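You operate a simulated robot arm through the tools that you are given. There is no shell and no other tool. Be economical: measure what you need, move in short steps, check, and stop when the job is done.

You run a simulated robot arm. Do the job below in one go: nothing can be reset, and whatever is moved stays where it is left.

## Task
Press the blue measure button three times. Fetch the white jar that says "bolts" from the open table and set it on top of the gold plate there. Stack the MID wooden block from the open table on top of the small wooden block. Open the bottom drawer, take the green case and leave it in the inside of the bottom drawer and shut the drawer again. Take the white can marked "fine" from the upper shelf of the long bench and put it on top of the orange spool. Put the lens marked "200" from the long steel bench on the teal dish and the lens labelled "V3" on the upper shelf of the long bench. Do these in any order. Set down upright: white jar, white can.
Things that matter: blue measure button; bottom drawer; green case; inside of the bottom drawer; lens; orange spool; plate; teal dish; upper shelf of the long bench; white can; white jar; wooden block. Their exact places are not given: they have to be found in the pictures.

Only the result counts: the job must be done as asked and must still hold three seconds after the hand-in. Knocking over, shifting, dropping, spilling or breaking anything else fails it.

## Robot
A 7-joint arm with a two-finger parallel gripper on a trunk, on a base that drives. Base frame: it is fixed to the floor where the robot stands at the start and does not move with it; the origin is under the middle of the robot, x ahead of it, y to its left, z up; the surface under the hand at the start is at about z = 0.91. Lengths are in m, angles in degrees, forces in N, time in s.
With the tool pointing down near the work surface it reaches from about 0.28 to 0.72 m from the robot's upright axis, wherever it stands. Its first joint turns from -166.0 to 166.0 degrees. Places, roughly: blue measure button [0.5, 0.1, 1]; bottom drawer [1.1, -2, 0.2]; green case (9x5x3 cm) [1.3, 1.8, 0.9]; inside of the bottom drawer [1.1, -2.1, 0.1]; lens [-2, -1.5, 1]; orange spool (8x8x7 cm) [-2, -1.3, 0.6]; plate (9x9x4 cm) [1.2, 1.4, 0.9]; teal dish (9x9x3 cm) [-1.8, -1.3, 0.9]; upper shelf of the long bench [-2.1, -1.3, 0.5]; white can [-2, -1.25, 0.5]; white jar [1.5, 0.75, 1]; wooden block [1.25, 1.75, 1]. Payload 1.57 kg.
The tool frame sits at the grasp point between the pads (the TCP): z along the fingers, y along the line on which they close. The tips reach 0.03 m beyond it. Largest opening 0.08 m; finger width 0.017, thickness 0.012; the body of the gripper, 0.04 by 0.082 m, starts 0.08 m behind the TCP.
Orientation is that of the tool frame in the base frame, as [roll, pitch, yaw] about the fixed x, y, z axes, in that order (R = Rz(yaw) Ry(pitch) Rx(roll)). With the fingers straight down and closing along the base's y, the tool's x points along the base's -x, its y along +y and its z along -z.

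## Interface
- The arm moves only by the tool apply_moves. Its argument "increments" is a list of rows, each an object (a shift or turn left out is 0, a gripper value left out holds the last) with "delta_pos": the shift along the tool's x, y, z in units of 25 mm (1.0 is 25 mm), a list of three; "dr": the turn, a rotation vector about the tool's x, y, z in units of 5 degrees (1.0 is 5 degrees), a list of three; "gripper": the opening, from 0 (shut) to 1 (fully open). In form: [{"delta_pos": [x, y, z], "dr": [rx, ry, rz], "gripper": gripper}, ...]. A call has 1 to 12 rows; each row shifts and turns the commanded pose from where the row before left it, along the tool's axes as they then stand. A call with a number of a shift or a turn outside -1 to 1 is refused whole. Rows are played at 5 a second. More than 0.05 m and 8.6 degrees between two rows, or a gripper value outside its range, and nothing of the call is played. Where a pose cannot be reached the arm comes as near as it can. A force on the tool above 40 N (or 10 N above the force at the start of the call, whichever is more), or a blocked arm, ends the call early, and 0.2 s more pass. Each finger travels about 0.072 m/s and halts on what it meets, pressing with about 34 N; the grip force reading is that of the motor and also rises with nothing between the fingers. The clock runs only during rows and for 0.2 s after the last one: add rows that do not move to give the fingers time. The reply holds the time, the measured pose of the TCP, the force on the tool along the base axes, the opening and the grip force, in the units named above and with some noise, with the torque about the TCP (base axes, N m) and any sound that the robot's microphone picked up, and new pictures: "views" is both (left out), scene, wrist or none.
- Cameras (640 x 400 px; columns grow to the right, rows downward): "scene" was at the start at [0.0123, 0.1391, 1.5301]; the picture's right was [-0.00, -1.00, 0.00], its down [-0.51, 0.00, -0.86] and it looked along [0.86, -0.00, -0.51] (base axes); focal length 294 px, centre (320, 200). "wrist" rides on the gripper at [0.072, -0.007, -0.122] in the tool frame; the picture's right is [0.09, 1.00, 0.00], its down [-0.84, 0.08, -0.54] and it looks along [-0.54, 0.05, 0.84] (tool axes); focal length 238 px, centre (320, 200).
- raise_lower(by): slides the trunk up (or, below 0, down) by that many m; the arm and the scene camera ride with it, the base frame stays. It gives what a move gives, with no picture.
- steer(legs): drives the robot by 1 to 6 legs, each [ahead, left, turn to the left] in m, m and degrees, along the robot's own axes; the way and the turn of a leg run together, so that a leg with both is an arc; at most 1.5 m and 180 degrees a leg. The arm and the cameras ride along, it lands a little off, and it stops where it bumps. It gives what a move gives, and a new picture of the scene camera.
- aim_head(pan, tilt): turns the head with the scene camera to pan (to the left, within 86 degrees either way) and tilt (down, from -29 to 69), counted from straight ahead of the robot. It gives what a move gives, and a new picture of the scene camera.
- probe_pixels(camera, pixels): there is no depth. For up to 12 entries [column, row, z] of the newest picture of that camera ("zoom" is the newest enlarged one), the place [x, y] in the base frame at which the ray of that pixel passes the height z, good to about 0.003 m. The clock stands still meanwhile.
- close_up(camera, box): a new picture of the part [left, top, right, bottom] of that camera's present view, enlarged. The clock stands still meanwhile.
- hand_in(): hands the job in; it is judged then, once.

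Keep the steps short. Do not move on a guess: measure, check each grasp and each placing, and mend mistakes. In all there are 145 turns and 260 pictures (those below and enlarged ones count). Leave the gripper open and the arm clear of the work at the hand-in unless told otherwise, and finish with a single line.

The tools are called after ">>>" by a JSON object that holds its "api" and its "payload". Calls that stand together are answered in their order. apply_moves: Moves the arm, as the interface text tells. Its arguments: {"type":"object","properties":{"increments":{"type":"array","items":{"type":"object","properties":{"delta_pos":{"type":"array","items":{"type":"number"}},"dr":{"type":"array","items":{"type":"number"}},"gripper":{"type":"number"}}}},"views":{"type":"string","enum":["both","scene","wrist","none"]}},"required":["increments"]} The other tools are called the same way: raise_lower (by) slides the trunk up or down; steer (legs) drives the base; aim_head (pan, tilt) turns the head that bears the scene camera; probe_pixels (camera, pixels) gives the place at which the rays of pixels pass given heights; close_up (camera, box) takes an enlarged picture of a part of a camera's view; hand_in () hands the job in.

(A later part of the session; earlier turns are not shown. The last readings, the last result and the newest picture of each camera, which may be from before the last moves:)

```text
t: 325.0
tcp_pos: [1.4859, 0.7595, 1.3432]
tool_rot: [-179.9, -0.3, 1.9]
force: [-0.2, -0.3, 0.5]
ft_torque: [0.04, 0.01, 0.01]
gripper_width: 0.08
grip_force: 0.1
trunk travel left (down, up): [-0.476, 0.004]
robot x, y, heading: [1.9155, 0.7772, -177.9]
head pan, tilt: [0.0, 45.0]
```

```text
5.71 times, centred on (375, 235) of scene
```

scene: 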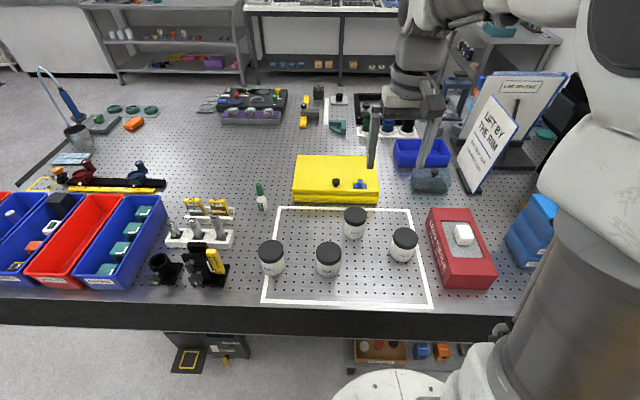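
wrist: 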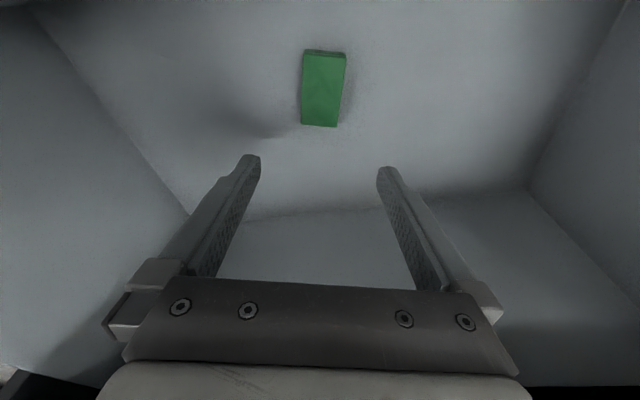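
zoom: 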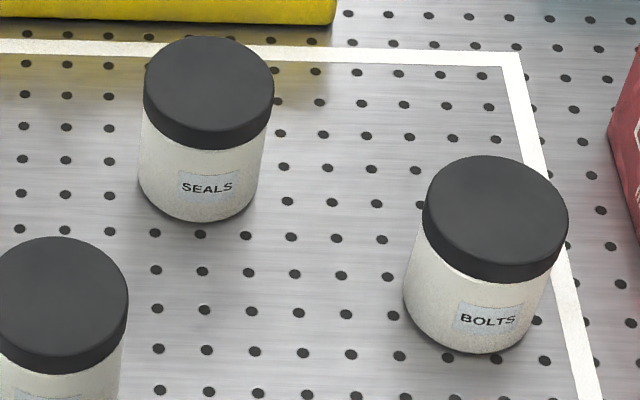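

>>> {"api": "probe_pixels", "payload": {"camera": "zoom", "pixels": [[476, 352, 0.91], [403, 285, 0.92], [550, 265, 0.98], [423, 215, 0.99], [568, 218, 0.99], [495, 160, 0.99], [495, 268, 0.99], [495, 215, 1.0], [495, 215, 0.99], [495, 215, 0.98]]}}

>>> {"api": "apply_moves", "payload": {"increments": [{"delta_pos": [0, 0, 1]}, {"delta_pos": [0, 0, 1]}, {"delta_pos": [0, 0, 1]}, {"delta_pos": [0, 0, 1]}], "views": "wrist"}}

```text
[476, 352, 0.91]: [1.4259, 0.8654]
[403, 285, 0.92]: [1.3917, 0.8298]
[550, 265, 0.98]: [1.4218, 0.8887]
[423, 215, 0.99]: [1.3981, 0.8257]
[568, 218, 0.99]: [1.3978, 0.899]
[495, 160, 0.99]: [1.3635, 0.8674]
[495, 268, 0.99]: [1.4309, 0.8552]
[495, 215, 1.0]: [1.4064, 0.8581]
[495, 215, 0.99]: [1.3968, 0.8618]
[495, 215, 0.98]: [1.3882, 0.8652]
```

```text
t: 326.0
tcp_pos: [1.4867, 0.7623, 1.2438]
tool_rot: [-179.9, -0.1, 1.9]
force: [0.1, -0.8, 0.2]
ft_torque: [0.02, -0.02, 0.02]
gripper_width: 0.0801
grip_force: 0.1
trunk travel left (down, up): [-0.476, 0.004]
robot x, y, heading: [1.9199, 0.7744, -177.8]
head pan, tilt: [0.0, 45.0]
```

wrist: 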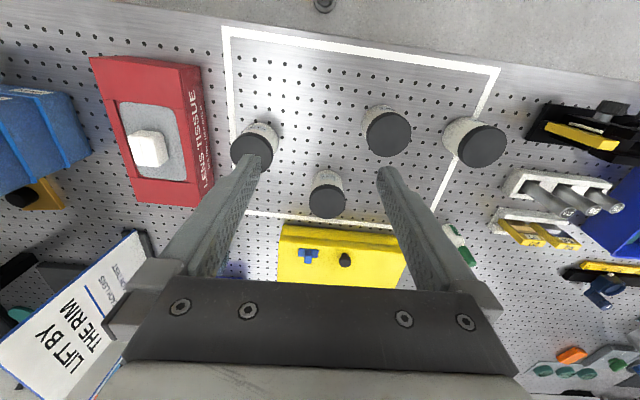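

>>> {"api": "close_up", "payload": {"camera": "wrist", "box": [210, 100, 310, 180]}}

>>> {"api": "probe_pixels", "payload": {"camera": "wrist", "pixels": [[252, 147, 0.98], [252, 147, 0.99], [231, 150, 0.985], [274, 145, 0.985]]}}

```text
5.00 times, centred on (260, 140) of wrist
```

zoom: 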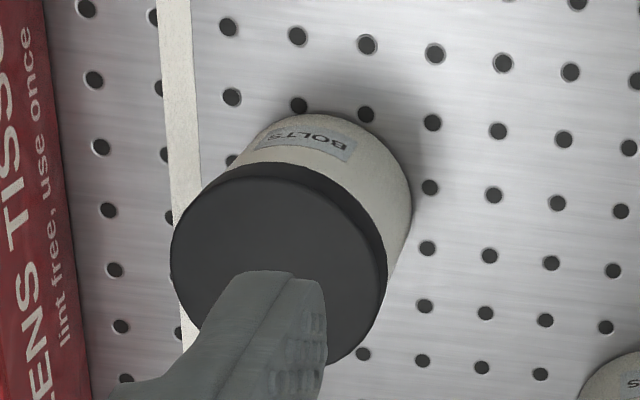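

```text
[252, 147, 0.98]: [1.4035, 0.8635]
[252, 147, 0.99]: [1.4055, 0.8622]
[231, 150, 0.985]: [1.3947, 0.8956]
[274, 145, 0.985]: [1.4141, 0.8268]
```

BOLTS: centre (1.394,0.863), lid ≈72 mm wide, top ≈0.985. Before gripping I look at the gold plate to the right.

>>> {"api": "aim_head", "payload": {"pan": -30, "tilt": 30}}

>>> {"api": "apply_moves", "payload": {"increments": [{"delta_pos": [0, 0, -1]}, {"delta_pos": [0, 0, -1]}, {"delta_pos": [0, 0, -1]}], "views": "none"}}

>>> {"api": "steer", "payload": {"legs": [[0, -0.42, 0]]}}

>>> {"api": "apply_moves", "payload": {"increments": [{}], "views": "wrist"}}

```text
t: 327.0
tcp_pos: [1.4866, 0.7597, 1.2432]
tool_rot: [-179.8, -0.2, 2.0]
force: [-0.8, -0.4, 0.1]
ft_torque: [0.01, 0.0, 0.01]
gripper_width: 0.0801
grip_force: 0.0
trunk travel left (down, up): [-0.476, 0.004]
robot x, y, heading: [1.9175, 0.7795, -178.2]
head pan, tilt: [-30.0, 30.0]
```

scene: 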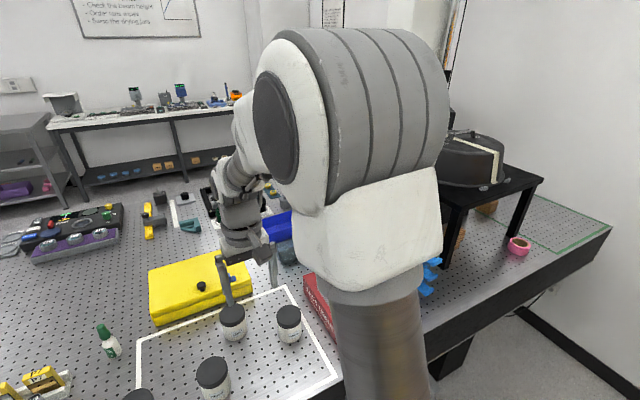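

```text
t: 327.8
tcp_pos: [1.4855, 0.7605, 1.3198]
tool_rot: [-179.9, -0.3, 1.9]
force: [0.2, 0.2, -0.5]
ft_torque: [-0.01, -0.05, 0.01]
gripper_width: 0.0799
grip_force: 0.2
trunk travel left (down, up): [-0.476, 0.004]
robot x, y, heading: [1.9188, 0.7769, -178.2]
head pan, tilt: [-30.0, 30.0]
```

```text
t: 331.4
tcp_pos: [1.4699, 1.178, 1.3185]
tool_rot: [-179.8, -0.3, 2.2]
force: [1.0, -0.6, -0.4]
ft_torque: [0.01, 0.01, -0.02]
gripper_width: 0.0799
grip_force: 0.1
trunk travel left (down, up): [-0.476, 0.004]
robot x, y, heading: [1.9012, 1.1991, -177.3]
head pan, tilt: [-30.0, 30.0]
```

scene: 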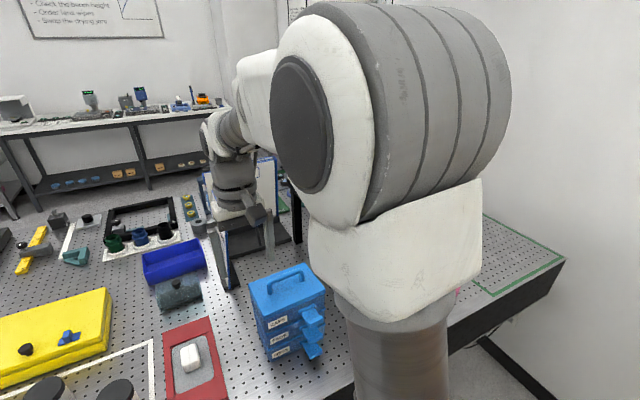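

```text
t: 331.9
tcp_pos: [1.4695, 1.1787, 1.3178]
tool_rot: [-179.9, -0.3, 2.0]
force: [-0.6, 1.4, -0.9]
ft_torque: [0.02, 0.02, -0.01]
gripper_width: 0.0799
grip_force: 0.0
trunk travel left (down, up): [-0.476, 0.004]
robot x, y, heading: [1.9024, 1.198, -177.8]
head pan, tilt: [-30.0, 30.0]
```

wrist: 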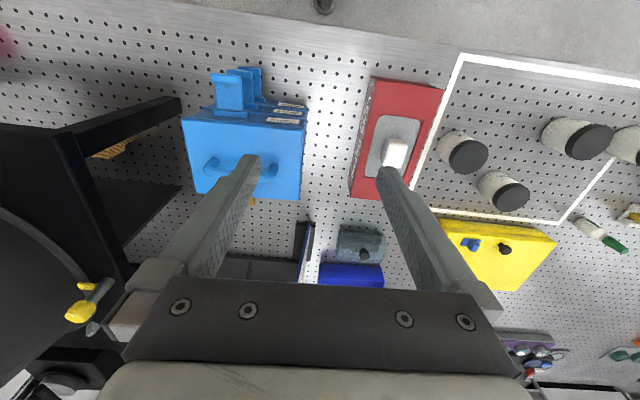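

>>> {"api": "apply_moves", "payload": {"increments": [{"delta_pos": [-1, 0, 0]}, {"delta_pos": [-1, 0, 0]}, {"delta_pos": [-1, 0, 0]}, {"delta_pos": [-1, 0, 0]}, {"delta_pos": [-1, -0.5, 0]}, {"delta_pos": [-1, -0.5, 0]}, {"delta_pos": [-1, -0.5, 0]}, {}], "views": "wrist"}}

>>> {"api": "aim_head", "payload": {"pan": 5, "tilt": 40}}

```text
t: 333.6
tcp_pos: [1.2945, 1.2099, 1.316]
tool_rot: [-179.9, -0.3, 2.1]
force: [-1.0, 0.7, 0.2]
ft_torque: [0.0, 0.01, 0.01]
gripper_width: 0.08
grip_force: 0.1
trunk travel left (down, up): [-0.476, 0.004]
robot x, y, heading: [1.9012, 1.1986, -177.7]
head pan, tilt: [-30.0, 30.0]
```

wrist: 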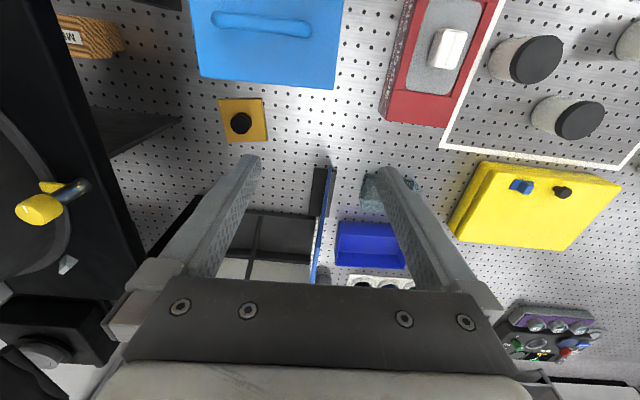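

```text
t: 334.7
tcp_pos: [1.2935, 1.2104, 1.3171]
tool_rot: [-179.9, -0.4, 2.1]
force: [0.3, 0.0, 0.4]
ft_torque: [0.0, 0.04, 0.0]
gripper_width: 0.0798
grip_force: 0.1
trunk travel left (down, up): [-0.476, 0.004]
robot x, y, heading: [1.9029, 1.1962, -177.7]
head pan, tilt: [5.0, 40.0]
```

scene: 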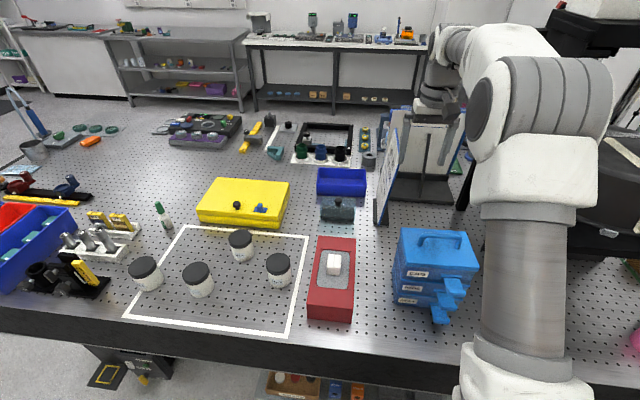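

>>> {"api": "close_up", "payload": {"camera": "wrist", "box": [190, 70, 310, 160]}}

>>> {"api": "probe_pixels", "payload": {"camera": "wrist", "pixels": [[218, 98, 0.92], [264, 98, 0.92], [270, 140, 0.92], [228, 142, 0.92], [241, 122, 0.95], [241, 127, 0.92]]}}

```text
4.44 times, centred on (250, 115) of wrist
```

zoom: 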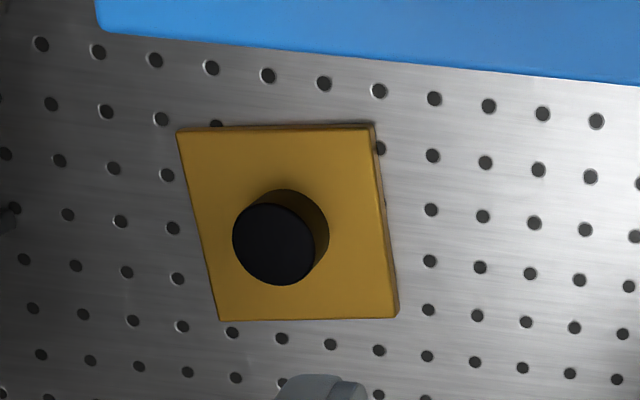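

```text
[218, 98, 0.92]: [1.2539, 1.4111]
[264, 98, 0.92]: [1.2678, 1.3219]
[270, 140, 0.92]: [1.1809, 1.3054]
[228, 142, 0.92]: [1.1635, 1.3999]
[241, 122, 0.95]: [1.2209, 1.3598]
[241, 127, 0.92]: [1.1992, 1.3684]
```

>>> {"api": "probe_pixels", "payload": {"camera": "zoom", "pixels": [[273, 245, 0.95], [273, 245, 0.945], [290, 238, 0.92], [235, 240, 0.95], [315, 240, 0.95]]}}

>>> {"api": "probe_pixels", "payload": {"camera": "wrist", "pixels": [[200, 75, 1.1], [333, 89, 1.1], [200, 75, 1.12], [333, 89, 1.12], [262, 30, 1.16], [330, 180, 1.2], [310, 280, 1.2], [310, 280, 0.91], [245, 215, 0.91]]}}

>>> {"api": "probe_pixels", "payload": {"camera": "scene", "pixels": [[397, 232, 1.1], [470, 232, 1.1], [400, 275, 1.1], [478, 275, 1.1], [440, 236, 1.15], [395, 305, 0.91]]}}

```text
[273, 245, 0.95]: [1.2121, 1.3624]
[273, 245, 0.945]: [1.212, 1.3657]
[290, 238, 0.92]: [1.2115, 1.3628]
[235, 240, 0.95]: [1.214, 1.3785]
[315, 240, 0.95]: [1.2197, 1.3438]
```

```text
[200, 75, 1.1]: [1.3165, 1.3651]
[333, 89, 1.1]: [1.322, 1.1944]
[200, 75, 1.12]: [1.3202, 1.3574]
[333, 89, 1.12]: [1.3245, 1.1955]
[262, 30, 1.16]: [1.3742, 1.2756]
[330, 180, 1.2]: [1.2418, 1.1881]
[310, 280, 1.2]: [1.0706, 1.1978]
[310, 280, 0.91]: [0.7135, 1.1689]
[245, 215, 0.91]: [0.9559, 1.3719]
```

```text
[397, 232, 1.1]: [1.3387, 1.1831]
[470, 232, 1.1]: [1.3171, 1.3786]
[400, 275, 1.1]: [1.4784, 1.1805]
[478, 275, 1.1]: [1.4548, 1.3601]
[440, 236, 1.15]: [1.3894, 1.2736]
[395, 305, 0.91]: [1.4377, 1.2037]
```

>>> {"api": "probe_pixels", "payload": {"camera": "wrist", "pixels": [[40, 208, 1.3], [40, 208, 1.25], [88, 190, 1.25], [88, 190, 1.22], [150, 270, 1.19]]}}

>>> {"api": "apply_moves", "payload": {"increments": [{"delta_pos": [1, 1, 0]}, {"delta_pos": [1, 1, 0]}, {"delta_pos": [1, 1, 0]}, {"delta_pos": [1, 1, 0]}, {"delta_pos": [1, 1, 0]}, {"delta_pos": [1, 1, 0]}, {"delta_pos": [0, 1, 0]}, {"delta_pos": [0, 1, 0]}, {"delta_pos": [0, 1, 0]}, {"delta_pos": [0, 1, 0]}, {"delta_pos": [0, 1, 0]}, {"delta_pos": [0, 1, 0]}], "views": "none"}}

```text
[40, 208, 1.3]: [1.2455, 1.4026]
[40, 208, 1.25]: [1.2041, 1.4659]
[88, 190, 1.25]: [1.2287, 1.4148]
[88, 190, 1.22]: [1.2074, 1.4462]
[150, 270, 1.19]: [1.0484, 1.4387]
```

```text
t: 337.3
tcp_pos: [1.453, 0.914, 1.3183]
tool_rot: [-179.8, -0.1, 2.1]
force: [0.3, 0.2, 0.0]
ft_torque: [-0.02, 0.0, 0.01]
gripper_width: 0.0797
grip_force: 0.0
trunk travel left (down, up): [-0.476, 0.004]
robot x, y, heading: [1.9011, 1.1978, -177.8]
head pan, tilt: [5.0, 40.0]
```

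The gold plate carries a black post (top ≈0.95, centre ≈(1.214,1.362)), beside the stand's yellow valve. I will hold the jar with the hand tilted 20° from the (+x,−y) side, which keeps it clear of valve, sign and caps box. I set that attitude now.

>>> {"api": "apply_moves", "payload": {"increments": [{"dr": [0, 0, 1]}, {"dr": [0, 0, 1]}, {"dr": [0, 0, 1]}, {"dr": [0, 0, 1]}, {"dr": [0, 0, 1]}, {"dr": [0, 0, 1]}, {"dr": [0, 0, 1]}, {"dr": [0, 0, 1]}, {"dr": [0, 0, 1]}, {"dr": [0, 0, 1]}, {"dr": [0, 0, 1]}, {"dr": [0, 0, 1]}], "views": "none"}}

>>> {"api": "apply_moves", "payload": {"increments": [{"dr": [0, 0, 0.4]}, {"dr": [0, -1, 0]}, {"dr": [0, -1, 0]}, {"dr": [0, -1, 0]}, {"dr": [0, -1, 0]}, {}], "views": "wrist"}}

```text
t: 339.9
tcp_pos: [1.4541, 0.9162, 1.3178]
tool_rot: [-179.8, 0.0, -58.1]
force: [-0.1, 0.1, -0.7]
ft_torque: [0.0, 0.0, 0.0]
gripper_width: 0.0802
grip_force: 0.1
trunk travel left (down, up): [-0.476, 0.004]
robot x, y, heading: [1.899, 1.1988, -177.7]
head pan, tilt: [5.0, 40.0]
```

```text
t: 341.3
tcp_pos: [1.4545, 0.9154, 1.3172]
tool_rot: [-179.6, 19.9, -59.9]
force: [-1.0, 1.0, 0.7]
ft_torque: [-0.03, 0.02, 0.03]
gripper_width: 0.0799
grip_force: 0.1
trunk travel left (down, up): [-0.476, 0.004]
robot x, y, heading: [1.9017, 1.1945, -178.0]
head pan, tilt: [5.0, 40.0]
```

wrist: 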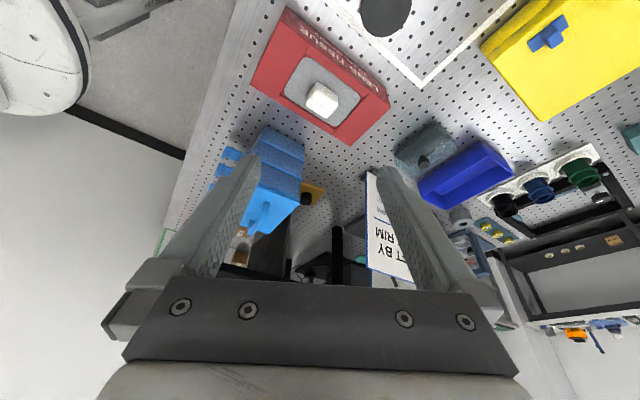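

>>> {"api": "apply_moves", "payload": {"increments": [{"delta_pos": [0.9, 0.6, 0]}, {"delta_pos": [0.9, 0.6, 0]}, {"delta_pos": [0.9, 0.6, 0.5]}, {"delta_pos": [0.9, 0.6, 1]}, {"delta_pos": [0.9, 0.6, 1]}, {"delta_pos": [0.84, 0.14, 1]}, {"delta_pos": [0, 0, 1]}, {"delta_pos": [0, 0, 1]}, {"delta_pos": [0, 0, 1]}, {"delta_pos": [0, 0, 0.8]}, {"delta_pos": [0, 0, 0.8]}, {}], "views": "both"}}

>>> {"api": "close_up", "payload": {"camera": "wrist", "box": [200, 0, 440, 180]}}

```text
t: 343.9
tcp_pos: [1.4153, 0.8281, 1.0817]
tool_rot: [-179.8, 20.0, -59.7]
force: [-0.6, 0.9, -0.4]
ft_torque: [-0.02, 0.01, -0.01]
gripper_width: 0.0801
grip_force: 0.1
trunk travel left (down, up): [-0.476, 0.004]
robot x, y, heading: [1.8998, 1.1983, -177.8]
head pan, tilt: [5.0, 40.0]
```

scene: 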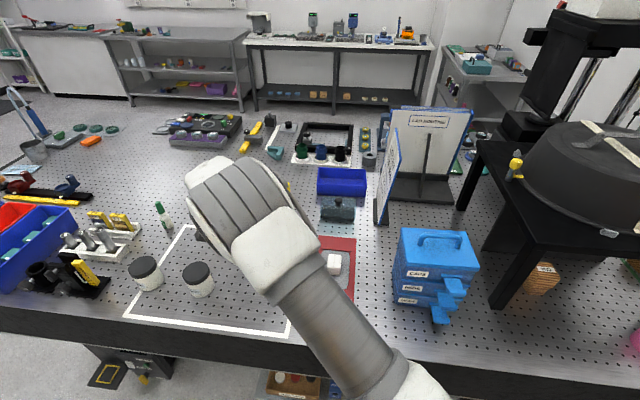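
wrist: 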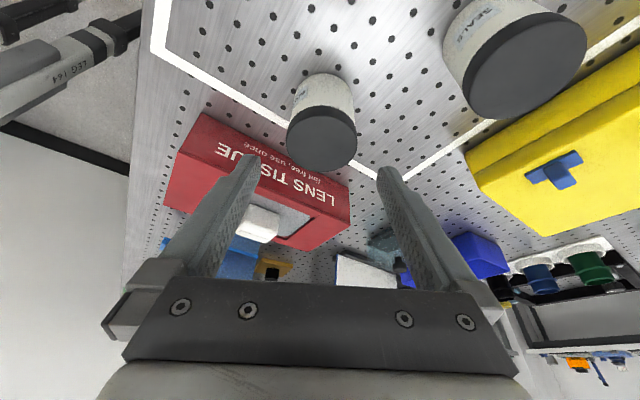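

```text
2.22 times, centred on (320, 90) of wrist
```

zoom: 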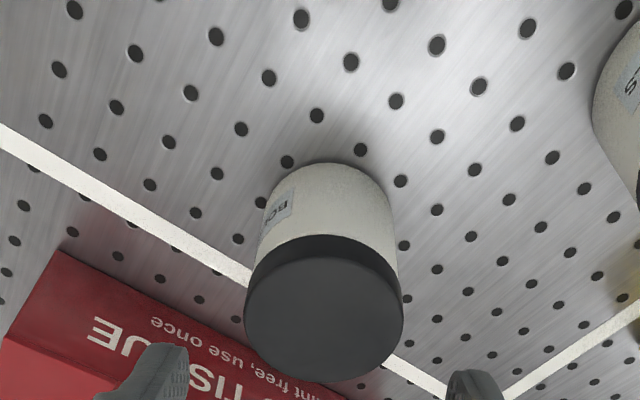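

>>> {"api": "probe_pixels", "payload": {"camera": "zoom", "pixels": [[323, 308, 0.985], [245, 310, 0.985], [403, 310, 0.985], [323, 242, 0.985], [323, 380, 0.985], [325, 162, 0.91]]}}

```text
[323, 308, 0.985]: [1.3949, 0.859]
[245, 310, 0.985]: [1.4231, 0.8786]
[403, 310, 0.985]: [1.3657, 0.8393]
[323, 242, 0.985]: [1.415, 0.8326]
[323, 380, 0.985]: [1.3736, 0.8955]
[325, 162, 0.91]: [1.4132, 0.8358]
```

>>> {"api": "apply_moves", "payload": {"increments": [{"delta_pos": [0.12, 0.1, 1]}, {"delta_pos": [0, 0, 1]}, {"delta_pos": [0, 0, 1]}, {"delta_pos": [0, 0, 1]}, {"delta_pos": [0, 0, 0.8]}, {}], "views": "wrist"}}

```text
t: 345.3
tcp_pos: [1.3928, 0.8594, 0.9665]
tool_rot: [-179.7, 20.0, -59.8]
force: [1.2, -0.3, -0.5]
ft_torque: [-0.03, 0.02, 0.02]
gripper_width: 0.0799
grip_force: 0.1
trunk travel left (down, up): [-0.476, 0.004]
robot x, y, heading: [1.8968, 1.1963, -177.6]
head pan, tilt: [5.0, 40.0]
```

wrist: 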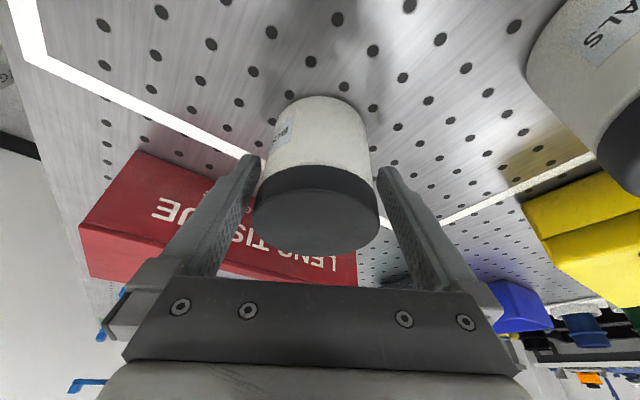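

The jar is between the fingers without touching. I close.

>>> {"api": "apply_moves", "payload": {"increments": [{"gripper": 0}, {}, {}], "views": "none"}}

>>> {"api": "apply_moves", "payload": {"increments": [{"delta_pos": [-0.34, 0, -0.94]}, {"delta_pos": [-0.34, 0, -0.94]}, {"delta_pos": [-0.34, 0, -0.94]}, {"delta_pos": [-0.34, 0, -0.94]}, {"delta_pos": [-0.34, 0, -0.94]}, {"delta_pos": [-0.34, 0, -0.94]}, {"delta_pos": [-0.34, 0, -0.94]}, {"delta_pos": [-0.34, 0, -0.94]}, {"delta_pos": [-0.34, 0, -0.94]}, {"delta_pos": [-0.34, 0, -0.94]}, {"delta_pos": [-0.34, 0, -0.94]}, {"delta_pos": [-0.34, 0, -0.94]}], "views": "wrist"}}

```text
t: 346.1
tcp_pos: [1.393, 0.859, 0.9681]
tool_rot: [-179.8, 20.1, -59.7]
force: [0.3, 0.2, -0.2]
ft_torque: [0.0, 0.04, -0.01]
gripper_width: 0.0686
grip_force: 33.9
trunk travel left (down, up): [-0.476, 0.004]
robot x, y, heading: [1.8978, 1.1983, -177.9]
head pan, tilt: [5.0, 40.0]
```

```text
t: 348.7
tcp_pos: [1.3921, 0.8591, 1.2677]
tool_rot: [-179.7, 20.1, -59.8]
force: [-0.7, 0.2, -2.2]
ft_torque: [0.04, -0.01, -0.01]
gripper_width: 0.0689
grip_force: 34.1
trunk travel left (down, up): [-0.476, 0.004]
robot x, y, heading: [1.9002, 1.1968, -177.7]
head pan, tilt: [5.0, 40.0]
```

wrist: 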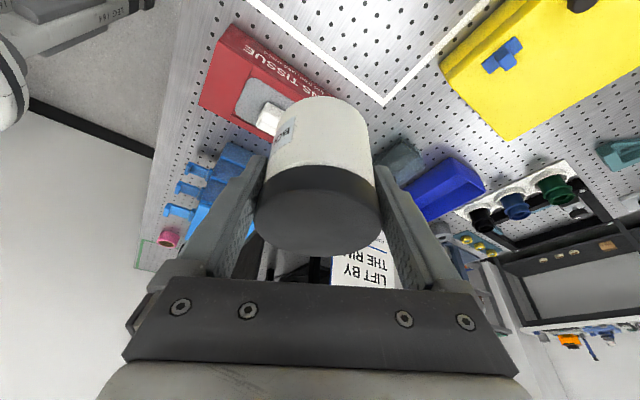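

Held firmly (69 mm). I rise 50 mm more, then carry it in +y over the caps box.

>>> {"api": "apply_moves", "payload": {"increments": [{"delta_pos": [-0.34, 0, -0.94]}, {"delta_pos": [-0.34, 0, -0.94]}, {"delta_pos": [-0.977, -0.6, 0.355]}, {"delta_pos": [-0.977, -0.6, 0.355]}, {"delta_pos": [-0.977, -0.6, 0.355]}, {"delta_pos": [-0.977, -0.6, 0.355]}, {"delta_pos": [-0.977, -0.6, 0.355]}, {"delta_pos": [-0.977, -0.6, 0.355]}, {"delta_pos": [-0.977, -0.6, 0.355]}, {"delta_pos": [-0.977, -0.6, 0.355]}, {"delta_pos": [-0.977, -0.6, 0.355]}, {"delta_pos": [-0.977, -0.6, 0.355]}], "views": "none"}}

>>> {"api": "apply_moves", "payload": {"increments": [{"delta_pos": [-0.977, -0.6, 0.355]}, {"delta_pos": [-0.977, -0.6, 0.355]}, {"delta_pos": [-0.977, -0.6, 0.355]}, {"delta_pos": [-0.977, -0.6, 0.355]}, {"delta_pos": [-0.977, -0.6, 0.355]}, {"delta_pos": [-0.5, -0.3, 0.18]}, {"delta_pos": [-0.47, 0.866, 0.171]}, {"delta_pos": [-0.47, 0.866, 0.171]}, {"delta_pos": [-0.47, 0.866, 0.171]}, {"delta_pos": [-0.47, 0.866, 0.171]}, {}], "views": "both"}}

```text
t: 351.3
tcp_pos: [1.3925, 1.1592, 1.3186]
tool_rot: [-179.7, 20.0, -59.7]
force: [-0.4, -0.1, -1.7]
ft_torque: [-0.02, 0.01, 0.01]
gripper_width: 0.0686
grip_force: 33.8
trunk travel left (down, up): [-0.476, 0.004]
robot x, y, heading: [1.9029, 1.1963, -177.6]
head pan, tilt: [5.0, 40.0]
```

```text
t: 353.7
tcp_pos: [1.2936, 1.3232, 1.3173]
tool_rot: [-179.7, 19.9, -59.8]
force: [-0.3, 0.3, -2.1]
ft_torque: [0.01, -0.01, -0.01]
gripper_width: 0.0684
grip_force: 34.2
trunk travel left (down, up): [-0.476, 0.004]
robot x, y, heading: [1.9005, 1.1928, -177.7]
head pan, tilt: [5.0, 40.0]
```

scene: 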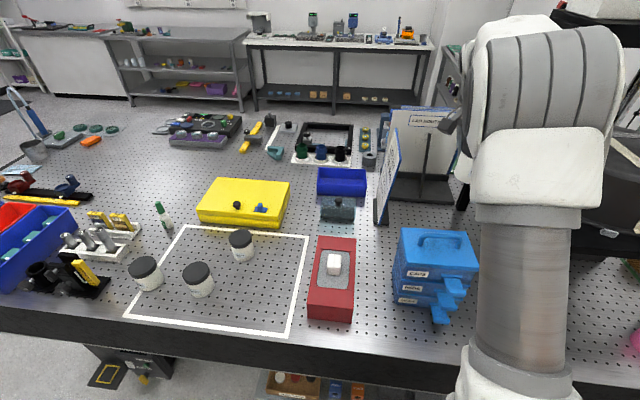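
wrist: 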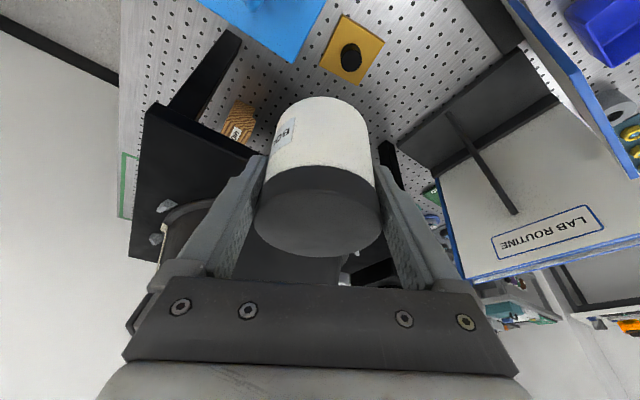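

>>> {"api": "close_up", "payload": {"camera": "wrist", "box": [290, 0, 410, 100]}}

>>> {"api": "probe_pixels", "payload": {"camera": "zoom", "pixels": [[320, 240, 0.95]]}}

```text
4.00 times, centred on (350, 50) of wrist
```

zoom: 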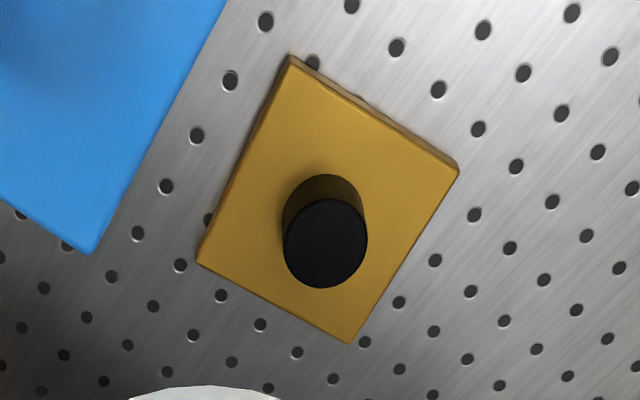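

```text
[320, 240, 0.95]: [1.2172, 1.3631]
```

>>> {"api": "probe_pixels", "payload": {"camera": "zoom", "pixels": [[325, 243, 0.95], [325, 243, 0.945], [282, 240, 0.95], [367, 240, 0.95], [325, 199, 0.95], [325, 288, 0.95], [292, 57, 0.92], [459, 168, 0.92], [352, 343, 0.92], [197, 263, 0.92], [322, 205, 0.92]]}}

```text
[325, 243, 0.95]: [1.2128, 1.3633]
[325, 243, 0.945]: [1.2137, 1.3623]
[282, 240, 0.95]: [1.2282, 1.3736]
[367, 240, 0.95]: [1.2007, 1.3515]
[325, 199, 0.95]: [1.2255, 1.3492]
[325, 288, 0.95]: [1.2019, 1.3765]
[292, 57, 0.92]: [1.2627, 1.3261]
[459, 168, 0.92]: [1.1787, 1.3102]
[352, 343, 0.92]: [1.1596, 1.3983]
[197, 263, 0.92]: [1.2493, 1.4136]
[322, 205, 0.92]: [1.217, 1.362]
```

Post top centre (1.214,1.363). I centre the jar above it and lower.

>>> {"api": "apply_moves", "payload": {"increments": [{"delta_pos": [-0.93, 0.675, 0.34]}, {"delta_pos": [-0.93, 0.675, 0.34]}, {"delta_pos": [-0.93, 0.675, 0.34]}, {"delta_pos": [0.342, 0, 0.94]}, {"delta_pos": [0.342, 0, 0.94]}, {"delta_pos": [0.342, 0, 0.94]}, {"delta_pos": [0.342, 0, 0.94]}, {"delta_pos": [0.342, 0, 0.94]}, {"delta_pos": [0.342, 0, 0.94]}, {"delta_pos": [0.342, 0, 0.94]}, {"delta_pos": [0.342, 0, 0.94]}, {}], "views": "both"}}

```text
t: 356.3
tcp_pos: [1.2131, 1.3628, 1.1149]
tool_rot: [-179.6, 19.9, -59.8]
force: [0.1, -0.3, -1.8]
ft_torque: [0.02, -0.04, -0.04]
gripper_width: 0.0682
grip_force: 34.3
trunk travel left (down, up): [-0.476, 0.004]
robot x, y, heading: [1.903, 1.1964, -177.7]
head pan, tilt: [5.0, 40.0]
```

scene: 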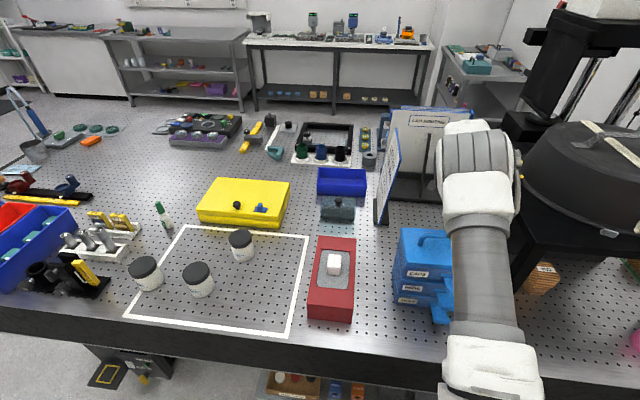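
wrist: 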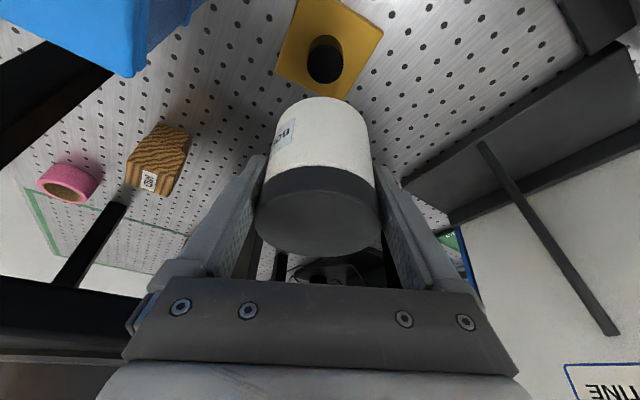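

>>> {"api": "probe_pixels", "payload": {"camera": "wrist", "pixels": [[325, 64, 0.95], [307, 62, 0.95], [343, 62, 0.95], [320, 100, 1.057]]}}

>>> {"api": "apply_moves", "payload": {"increments": [{"delta_pos": [0.342, 0, 0.94]}, {"delta_pos": [0.342, 0, 0.94]}, {"delta_pos": [0.27, 0, 0.75]}, {}], "views": "wrist"}}

```text
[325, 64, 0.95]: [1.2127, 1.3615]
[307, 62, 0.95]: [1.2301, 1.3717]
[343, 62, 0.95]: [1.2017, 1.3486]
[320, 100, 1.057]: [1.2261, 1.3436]
```

```text
t: 357.3
tcp_pos: [1.214, 1.3625, 1.0473]
tool_rot: [-179.8, 20.0, -59.9]
force: [-0.1, 0.0, -1.8]
ft_torque: [0.01, -0.04, -0.04]
gripper_width: 0.0684
grip_force: 34.2
trunk travel left (down, up): [-0.476, 0.004]
robot x, y, heading: [1.9001, 1.1945, -177.5]
head pan, tilt: [5.0, 40.0]
```

wrist: 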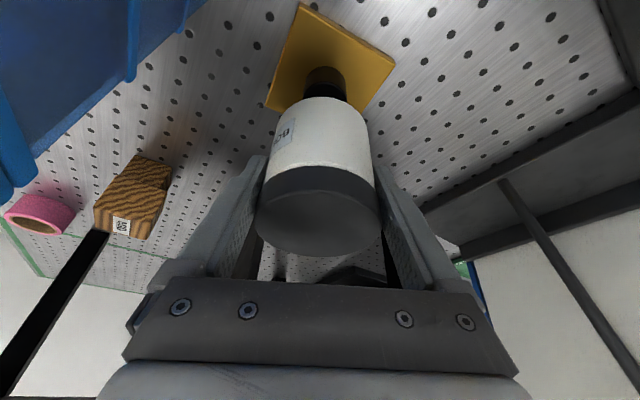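

>>> {"api": "probe_pixels", "payload": {"camera": "wrist", "pixels": [[322, 97, 0.989], [270, 125, 0.989], [370, 127, 0.989], [325, 66, 0.92]]}}

>>> {"api": "apply_moves", "payload": {"increments": [{"delta_pos": [0.2, 0, 0.56]}, {"delta_pos": [0.14, 0, 0.38]}, {"delta_pos": [0.1, 0, 0.28]}, {"delta_pos": [0.04, 0, 0.11]}, {}], "views": "none"}}

```text
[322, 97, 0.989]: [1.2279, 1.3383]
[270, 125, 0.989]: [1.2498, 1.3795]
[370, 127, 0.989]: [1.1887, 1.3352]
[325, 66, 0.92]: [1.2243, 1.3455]
```

```text
t: 358.5
tcp_pos: [1.2132, 1.3636, 1.0108]
tool_rot: [-179.7, 20.1, -59.8]
force: [-0.5, -0.1, -1.5]
ft_torque: [-0.02, 0.02, -0.01]
gripper_width: 0.0684
grip_force: 33.7
trunk travel left (down, up): [-0.476, 0.004]
robot x, y, heading: [1.9038, 1.1956, -178.0]
head pan, tilt: [5.0, 40.0]
```

>>> {"api": "apply_moves", "payload": {"increments": [{"delta_pos": [0.15, 0, -0.055]}, {"delta_pos": [0.02, 0, 0.05]}, {"delta_pos": [0.02, 0, 0.05]}, {}], "views": "none"}}

>>> {"api": "apply_moves", "payload": {"increments": [{"delta_pos": [0.03, 0, 0.08]}, {}], "views": "none"}}

>>> {"api": "apply_moves", "payload": {"increments": [{"delta_pos": [0.03, 0, 0.08]}, {}], "views": "wrist"}}

```text
t: 359.5
tcp_pos: [1.2139, 1.3603, 1.0082]
tool_rot: [-179.8, 19.9, -59.8]
force: [-0.6, 0.0, -1.9]
ft_torque: [-0.01, -0.04, 0.01]
gripper_width: 0.0682
grip_force: 33.9
trunk travel left (down, up): [-0.476, 0.004]
robot x, y, heading: [1.9032, 1.196, -177.6]
head pan, tilt: [5.0, 40.0]
```

```text
t: 360.1
tcp_pos: [1.2151, 1.3593, 1.0068]
tool_rot: [-179.8, 20.1, -59.8]
force: [-0.5, 0.4, 1.0]
ft_torque: [-0.03, -0.03, -0.03]
gripper_width: 0.068
grip_force: 34.3
trunk travel left (down, up): [-0.476, 0.004]
robot x, y, heading: [1.9034, 1.2005, -177.4]
head pan, tilt: [5.0, 40.0]
```

```text
t: 360.7
tcp_pos: [1.2156, 1.3589, 1.0074]
tool_rot: [-179.9, 20.1, -60.0]
force: [2.0, -1.1, 14.9]
ft_torque: [-0.02, -0.27, -0.03]
gripper_width: 0.0684
grip_force: 34.0
trunk travel left (down, up): [-0.476, 0.004]
robot x, y, heading: [1.9014, 1.2001, -177.6]
head pan, tilt: [5.0, 40.0]
```

wrist: 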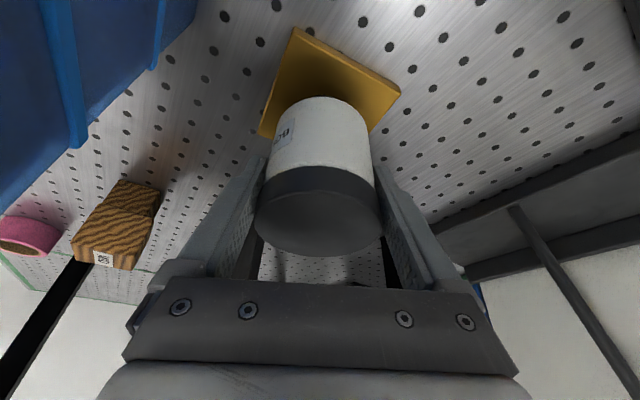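

The jar rests on the post (15 N). I relieve a little and open gently.

>>> {"api": "apply_moves", "payload": {"increments": [{"delta_pos": [-0.03, 0, -0.08]}, {"gripper": 0.93}, {"gripper": 1}, {}], "views": "wrist"}}

```text
t: 361.7
tcp_pos: [1.2148, 1.3586, 1.0075]
tool_rot: [-179.7, 19.9, -59.8]
force: [0.2, -0.1, 0.1]
ft_torque: [-0.01, 0.03, 0.01]
gripper_width: 0.0799
grip_force: 0.1
trunk travel left (down, up): [-0.476, 0.004]
robot x, y, heading: [1.9008, 1.1985, -177.9]
head pan, tilt: [5.0, 40.0]
```

wrist: 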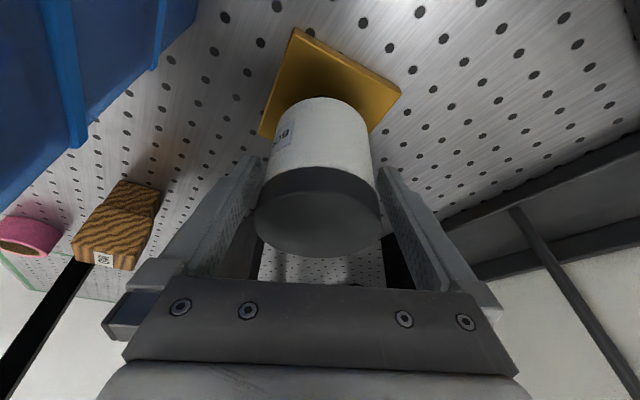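

It stands. I withdraw along the tool axis.

>>> {"api": "apply_moves", "payload": {"increments": [{"delta_pos": [0, 0, -0.6]}, {"delta_pos": [0, 0, -1]}, {"delta_pos": [0, 0, -1]}, {"delta_pos": [0, 0, -1]}, {"delta_pos": [0, 0, -1]}, {"delta_pos": [0, 0, -1]}, {"delta_pos": [0, 0, -1]}, {"delta_pos": [0, 0, -1]}, {"delta_pos": [0, 0, -1]}, {"delta_pos": [0, 0, -1]}, {"delta_pos": [0, 0, -1]}, {"delta_pos": [0, 0, -1]}], "views": "wrist"}}

>>> {"api": "apply_moves", "payload": {"increments": [{"dr": [0, 1, 0]}, {"dr": [0, 1, 0]}, {"dr": [0, 1, 0]}, {"dr": [0, 1, 0]}, {"delta_pos": [0.5, -0.866, 0]}, {"delta_pos": [0.5, -0.866, 0]}, {"delta_pos": [0.5, -0.866, 0]}, {"delta_pos": [0.5, -0.866, 0]}, {"delta_pos": [0.5, -0.866, 0]}, {"delta_pos": [0.5, -0.866, 0]}, {"delta_pos": [0.5, -0.866, 0]}, {"delta_pos": [0.5, -0.866, 0]}], "views": "scene"}}

```text
t: 364.3
tcp_pos: [1.2645, 1.2736, 1.2783]
tool_rot: [-179.6, 19.9, -59.9]
force: [-0.2, -0.2, 1.3]
ft_torque: [0.02, 0.0, 0.02]
gripper_width: 0.0802
grip_force: 0.1
trunk travel left (down, up): [-0.476, 0.004]
robot x, y, heading: [1.8997, 1.1997, -178.0]
head pan, tilt: [5.0, 40.0]
```

wrist: 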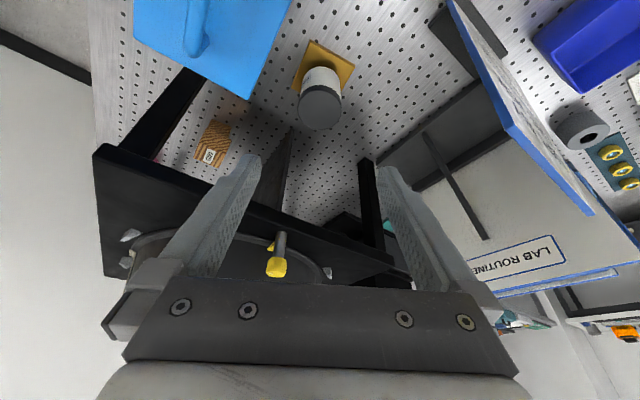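

```text
t: 366.9
tcp_pos: [1.4645, 1.2729, 1.2797]
tool_rot: [-179.8, 0.0, -59.8]
force: [0.7, 0.2, -0.4]
ft_torque: [0.01, -0.01, -0.01]
gripper_width: 0.0801
grip_force: 0.1
trunk travel left (down, up): [-0.476, 0.004]
robot x, y, heading: [1.9007, 1.1968, -177.7]
head pan, tilt: [5.0, 40.0]
```

scene: 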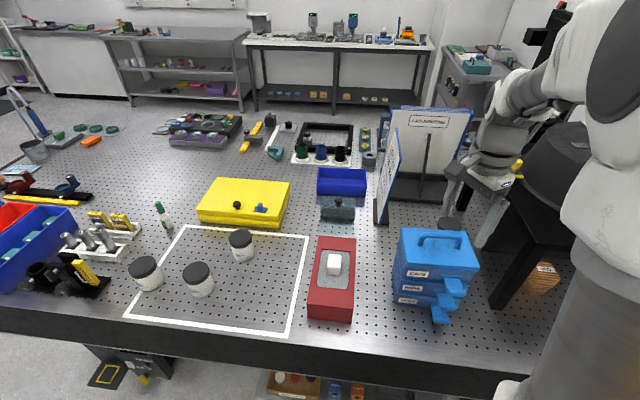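

The jar stands on the plate. Now to the long bench across the room: I drive there and look.

>>> {"api": "steer", "payload": {"legs": [[0, 0, 87.8], [1.5, 0, 0], [0.8, 0, 0], [0, 0, -90], [1.5, 0, 0], [1.5, 0, 0]]}}

>>> {"api": "aim_head", "payload": {"pan": 12, "tilt": 35}}

>>> {"api": "close_up", "payload": {"camera": "scene", "box": [0, 80, 320, 280]}}

>>> {"api": "close_up", "payload": {"camera": "scene", "box": [240, 80, 560, 280]}}

```text
t: 411.1
tcp_pos: [-1.5396, -0.9864, 1.2794]
tool_rot: [-179.7, 0.0, -62.5]
force: [-0.5, -0.1, 0.3]
ft_torque: [0.02, 0.01, 0.02]
gripper_width: 0.0798
grip_force: 0.0
trunk travel left (down, up): [-0.476, 0.004]
robot x, y, heading: [-1.1017, -1.0821, 179.5]
head pan, tilt: [5.0, 40.0]
```

scene: 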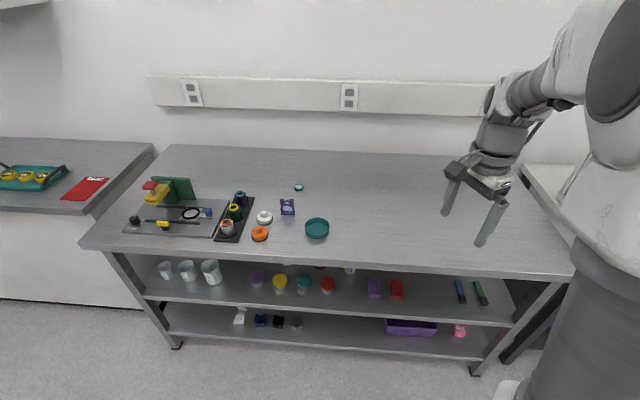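

```text
t: 411.8
tcp_pos: [-1.5397, -0.9847, 1.2782]
tool_rot: [-179.8, 0.0, -62.4]
force: [-0.7, 1.0, -0.7]
ft_torque: [-0.04, 0.01, 0.01]
gripper_width: 0.0798
grip_force: 0.1
trunk travel left (down, up): [-0.476, 0.004]
robot x, y, heading: [-1.1057, -1.0792, 179.5]
head pan, tilt: [12.0, 35.0]
```

scene: 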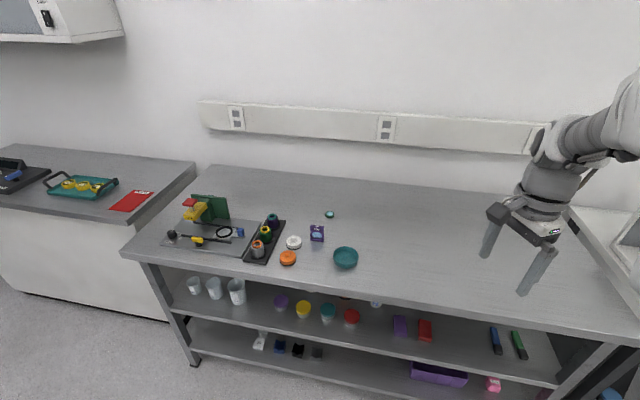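

```text
2.00 times, centred on (160, 180) of scene
```

zoom: 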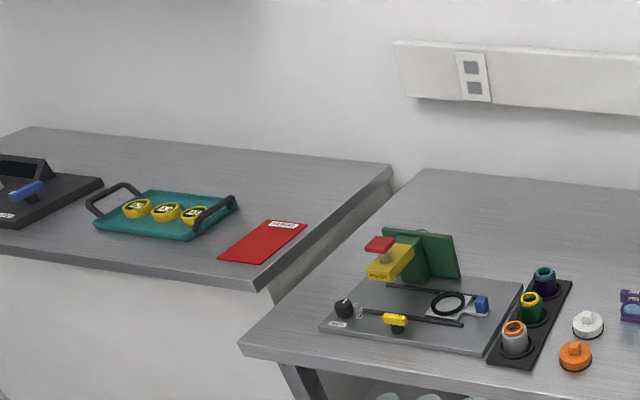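

```text
2.00 times, centred on (400, 180) of scene
```

zoom: 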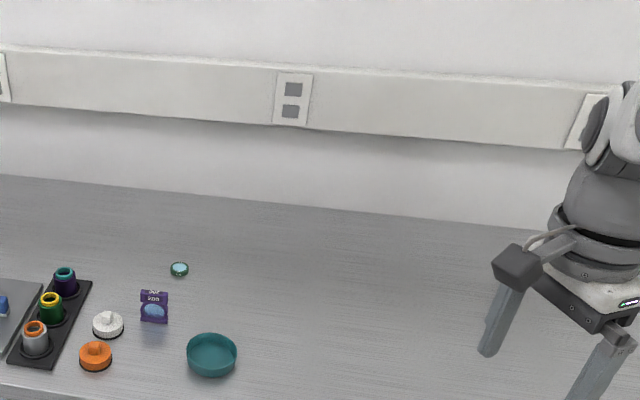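

I see dish, lenses and shelf items. I now take two views in one go: from low down at the shelf, then close over the bench top.

>>> {"api": "steer", "payload": {"legs": [[-0.2, 0.3, 0]]}}

>>> {"api": "raise_lower", "payload": {"by": -0.4}}

>>> {"api": "aim_head", "payload": {"pan": 0, "tilt": 32}}

>>> {"api": "close_up", "payload": {"camera": "scene", "box": [180, 110, 480, 300]}}

>>> {"api": "raise_lower", "payload": {"by": 0.4}}

>>> {"api": "steer", "payload": {"legs": [[0.35, 0, 0]]}}

>>> {"api": "aim_head", "payload": {"pan": 0, "tilt": 48}}

>>> {"api": "close_up", "payload": {"camera": "scene", "box": [180, 130, 420, 280]}}

```text
t: 414.7
tcp_pos: [-1.3422, -1.2859, 1.2782]
tool_rot: [-179.7, 0.0, -62.2]
force: [-0.2, -0.2, -0.4]
ft_torque: [0.03, -0.01, 0.0]
gripper_width: 0.0801
grip_force: 0.1
trunk travel left (down, up): [-0.476, 0.004]
robot x, y, heading: [-0.9089, -1.3745, 180.1]
head pan, tilt: [12.0, 35.0]
```

scene: 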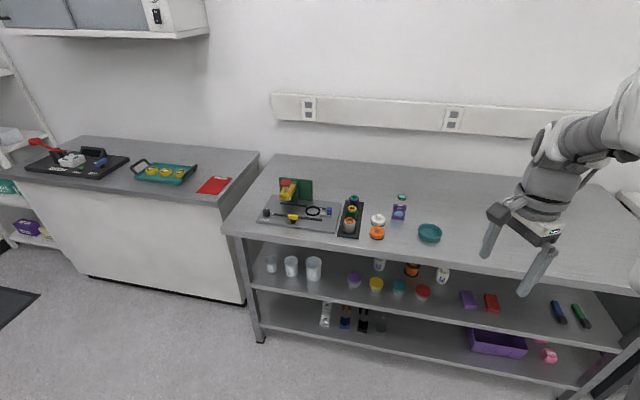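

```text
t: 418.5
tcp_pos: [-1.3424, -1.2858, 0.8796]
tool_rot: [-179.7, 0.0, -62.2]
force: [-0.1, 0.6, -0.8]
ft_torque: [0.0, 0.02, 0.02]
gripper_width: 0.08
grip_force: 0.1
trunk travel left (down, up): [-0.076, 0.404]
robot x, y, heading: [-0.9074, -1.3793, 180.4]
head pan, tilt: [12.0, 35.0]
```

```text
t: 419.2
tcp_pos: [-1.3433, -1.2859, 0.8787]
tool_rot: [-179.8, 0.0, -62.2]
force: [-0.1, -1.4, 0.0]
ft_torque: [0.01, 0.0, 0.01]
gripper_width: 0.0801
grip_force: 0.2
trunk travel left (down, up): [-0.076, 0.404]
robot x, y, heading: [-0.9086, -1.3766, 179.8]
head pan, tilt: [0.0, 32.0]
```

scene: 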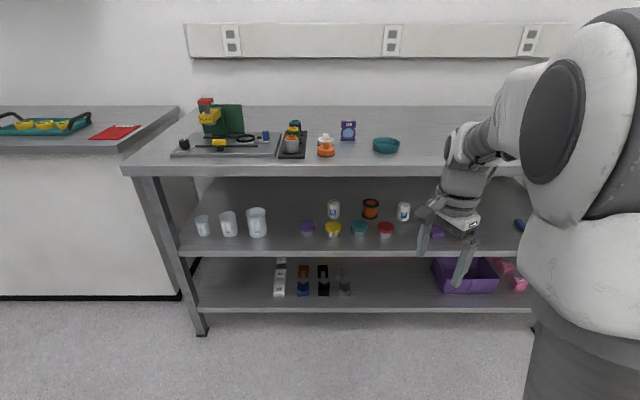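

```text
2.11 times, centred on (330, 205) of scene
```

zoom: 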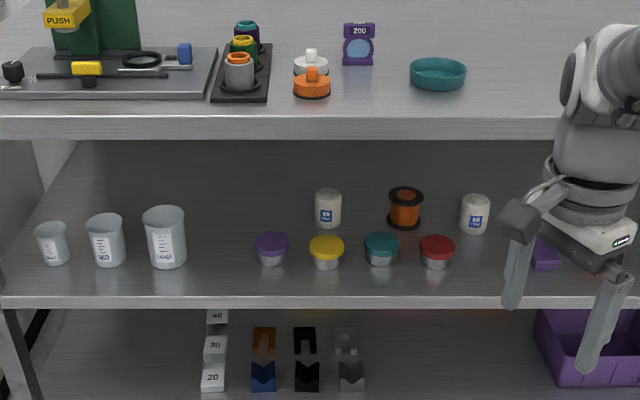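

```text
t: 423.1
tcp_pos: [-1.3418, -1.286, 1.2798]
tool_rot: [-179.7, 0.0, -62.2]
force: [0.1, -0.3, -0.7]
ft_torque: [0.03, 0.01, 0.0]
gripper_width: 0.0799
grip_force: 0.0
trunk travel left (down, up): [-0.476, 0.004]
robot x, y, heading: [-0.9107, -1.3804, 179.9]
head pan, tilt: [0.0, 32.0]
```

```text
t: 425.9
tcp_pos: [-1.6958, -1.2841, 1.2799]
tool_rot: [-179.7, 0.0, -62.4]
force: [0.4, 0.2, 0.4]
ft_torque: [0.0, -0.01, 0.0]
gripper_width: 0.0798
grip_force: 0.1
trunk travel left (down, up): [-0.476, 0.004]
robot x, y, heading: [-1.259, -1.3792, 179.8]
head pan, tilt: [0.0, 32.0]
```

scene: 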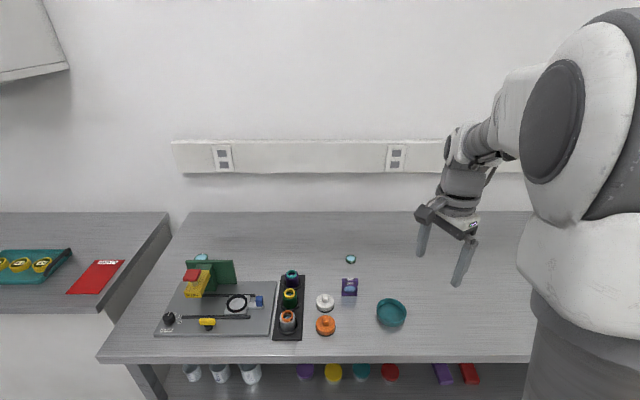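

```text
t: 426.7
tcp_pos: [-1.6956, -1.2839, 1.2788]
tool_rot: [-179.7, 0.0, -62.5]
force: [-0.1, -1.3, -0.2]
ft_torque: [0.01, 0.01, 0.02]
gripper_width: 0.0798
grip_force: 0.1
trunk travel left (down, up): [-0.476, 0.004]
robot x, y, heading: [-1.2605, -1.3771, 179.6]
head pan, tilt: [0.0, 48.0]
```

scene: 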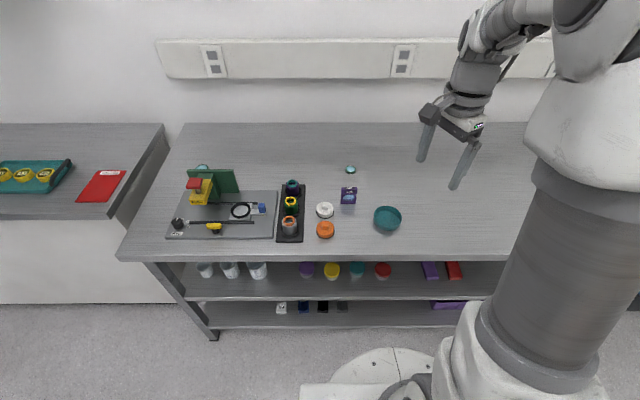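

```text
2.67 times, centred on (300, 205) of scene
```

zoom: 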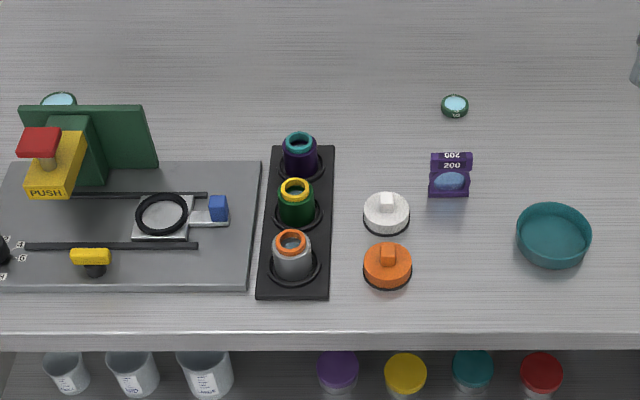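

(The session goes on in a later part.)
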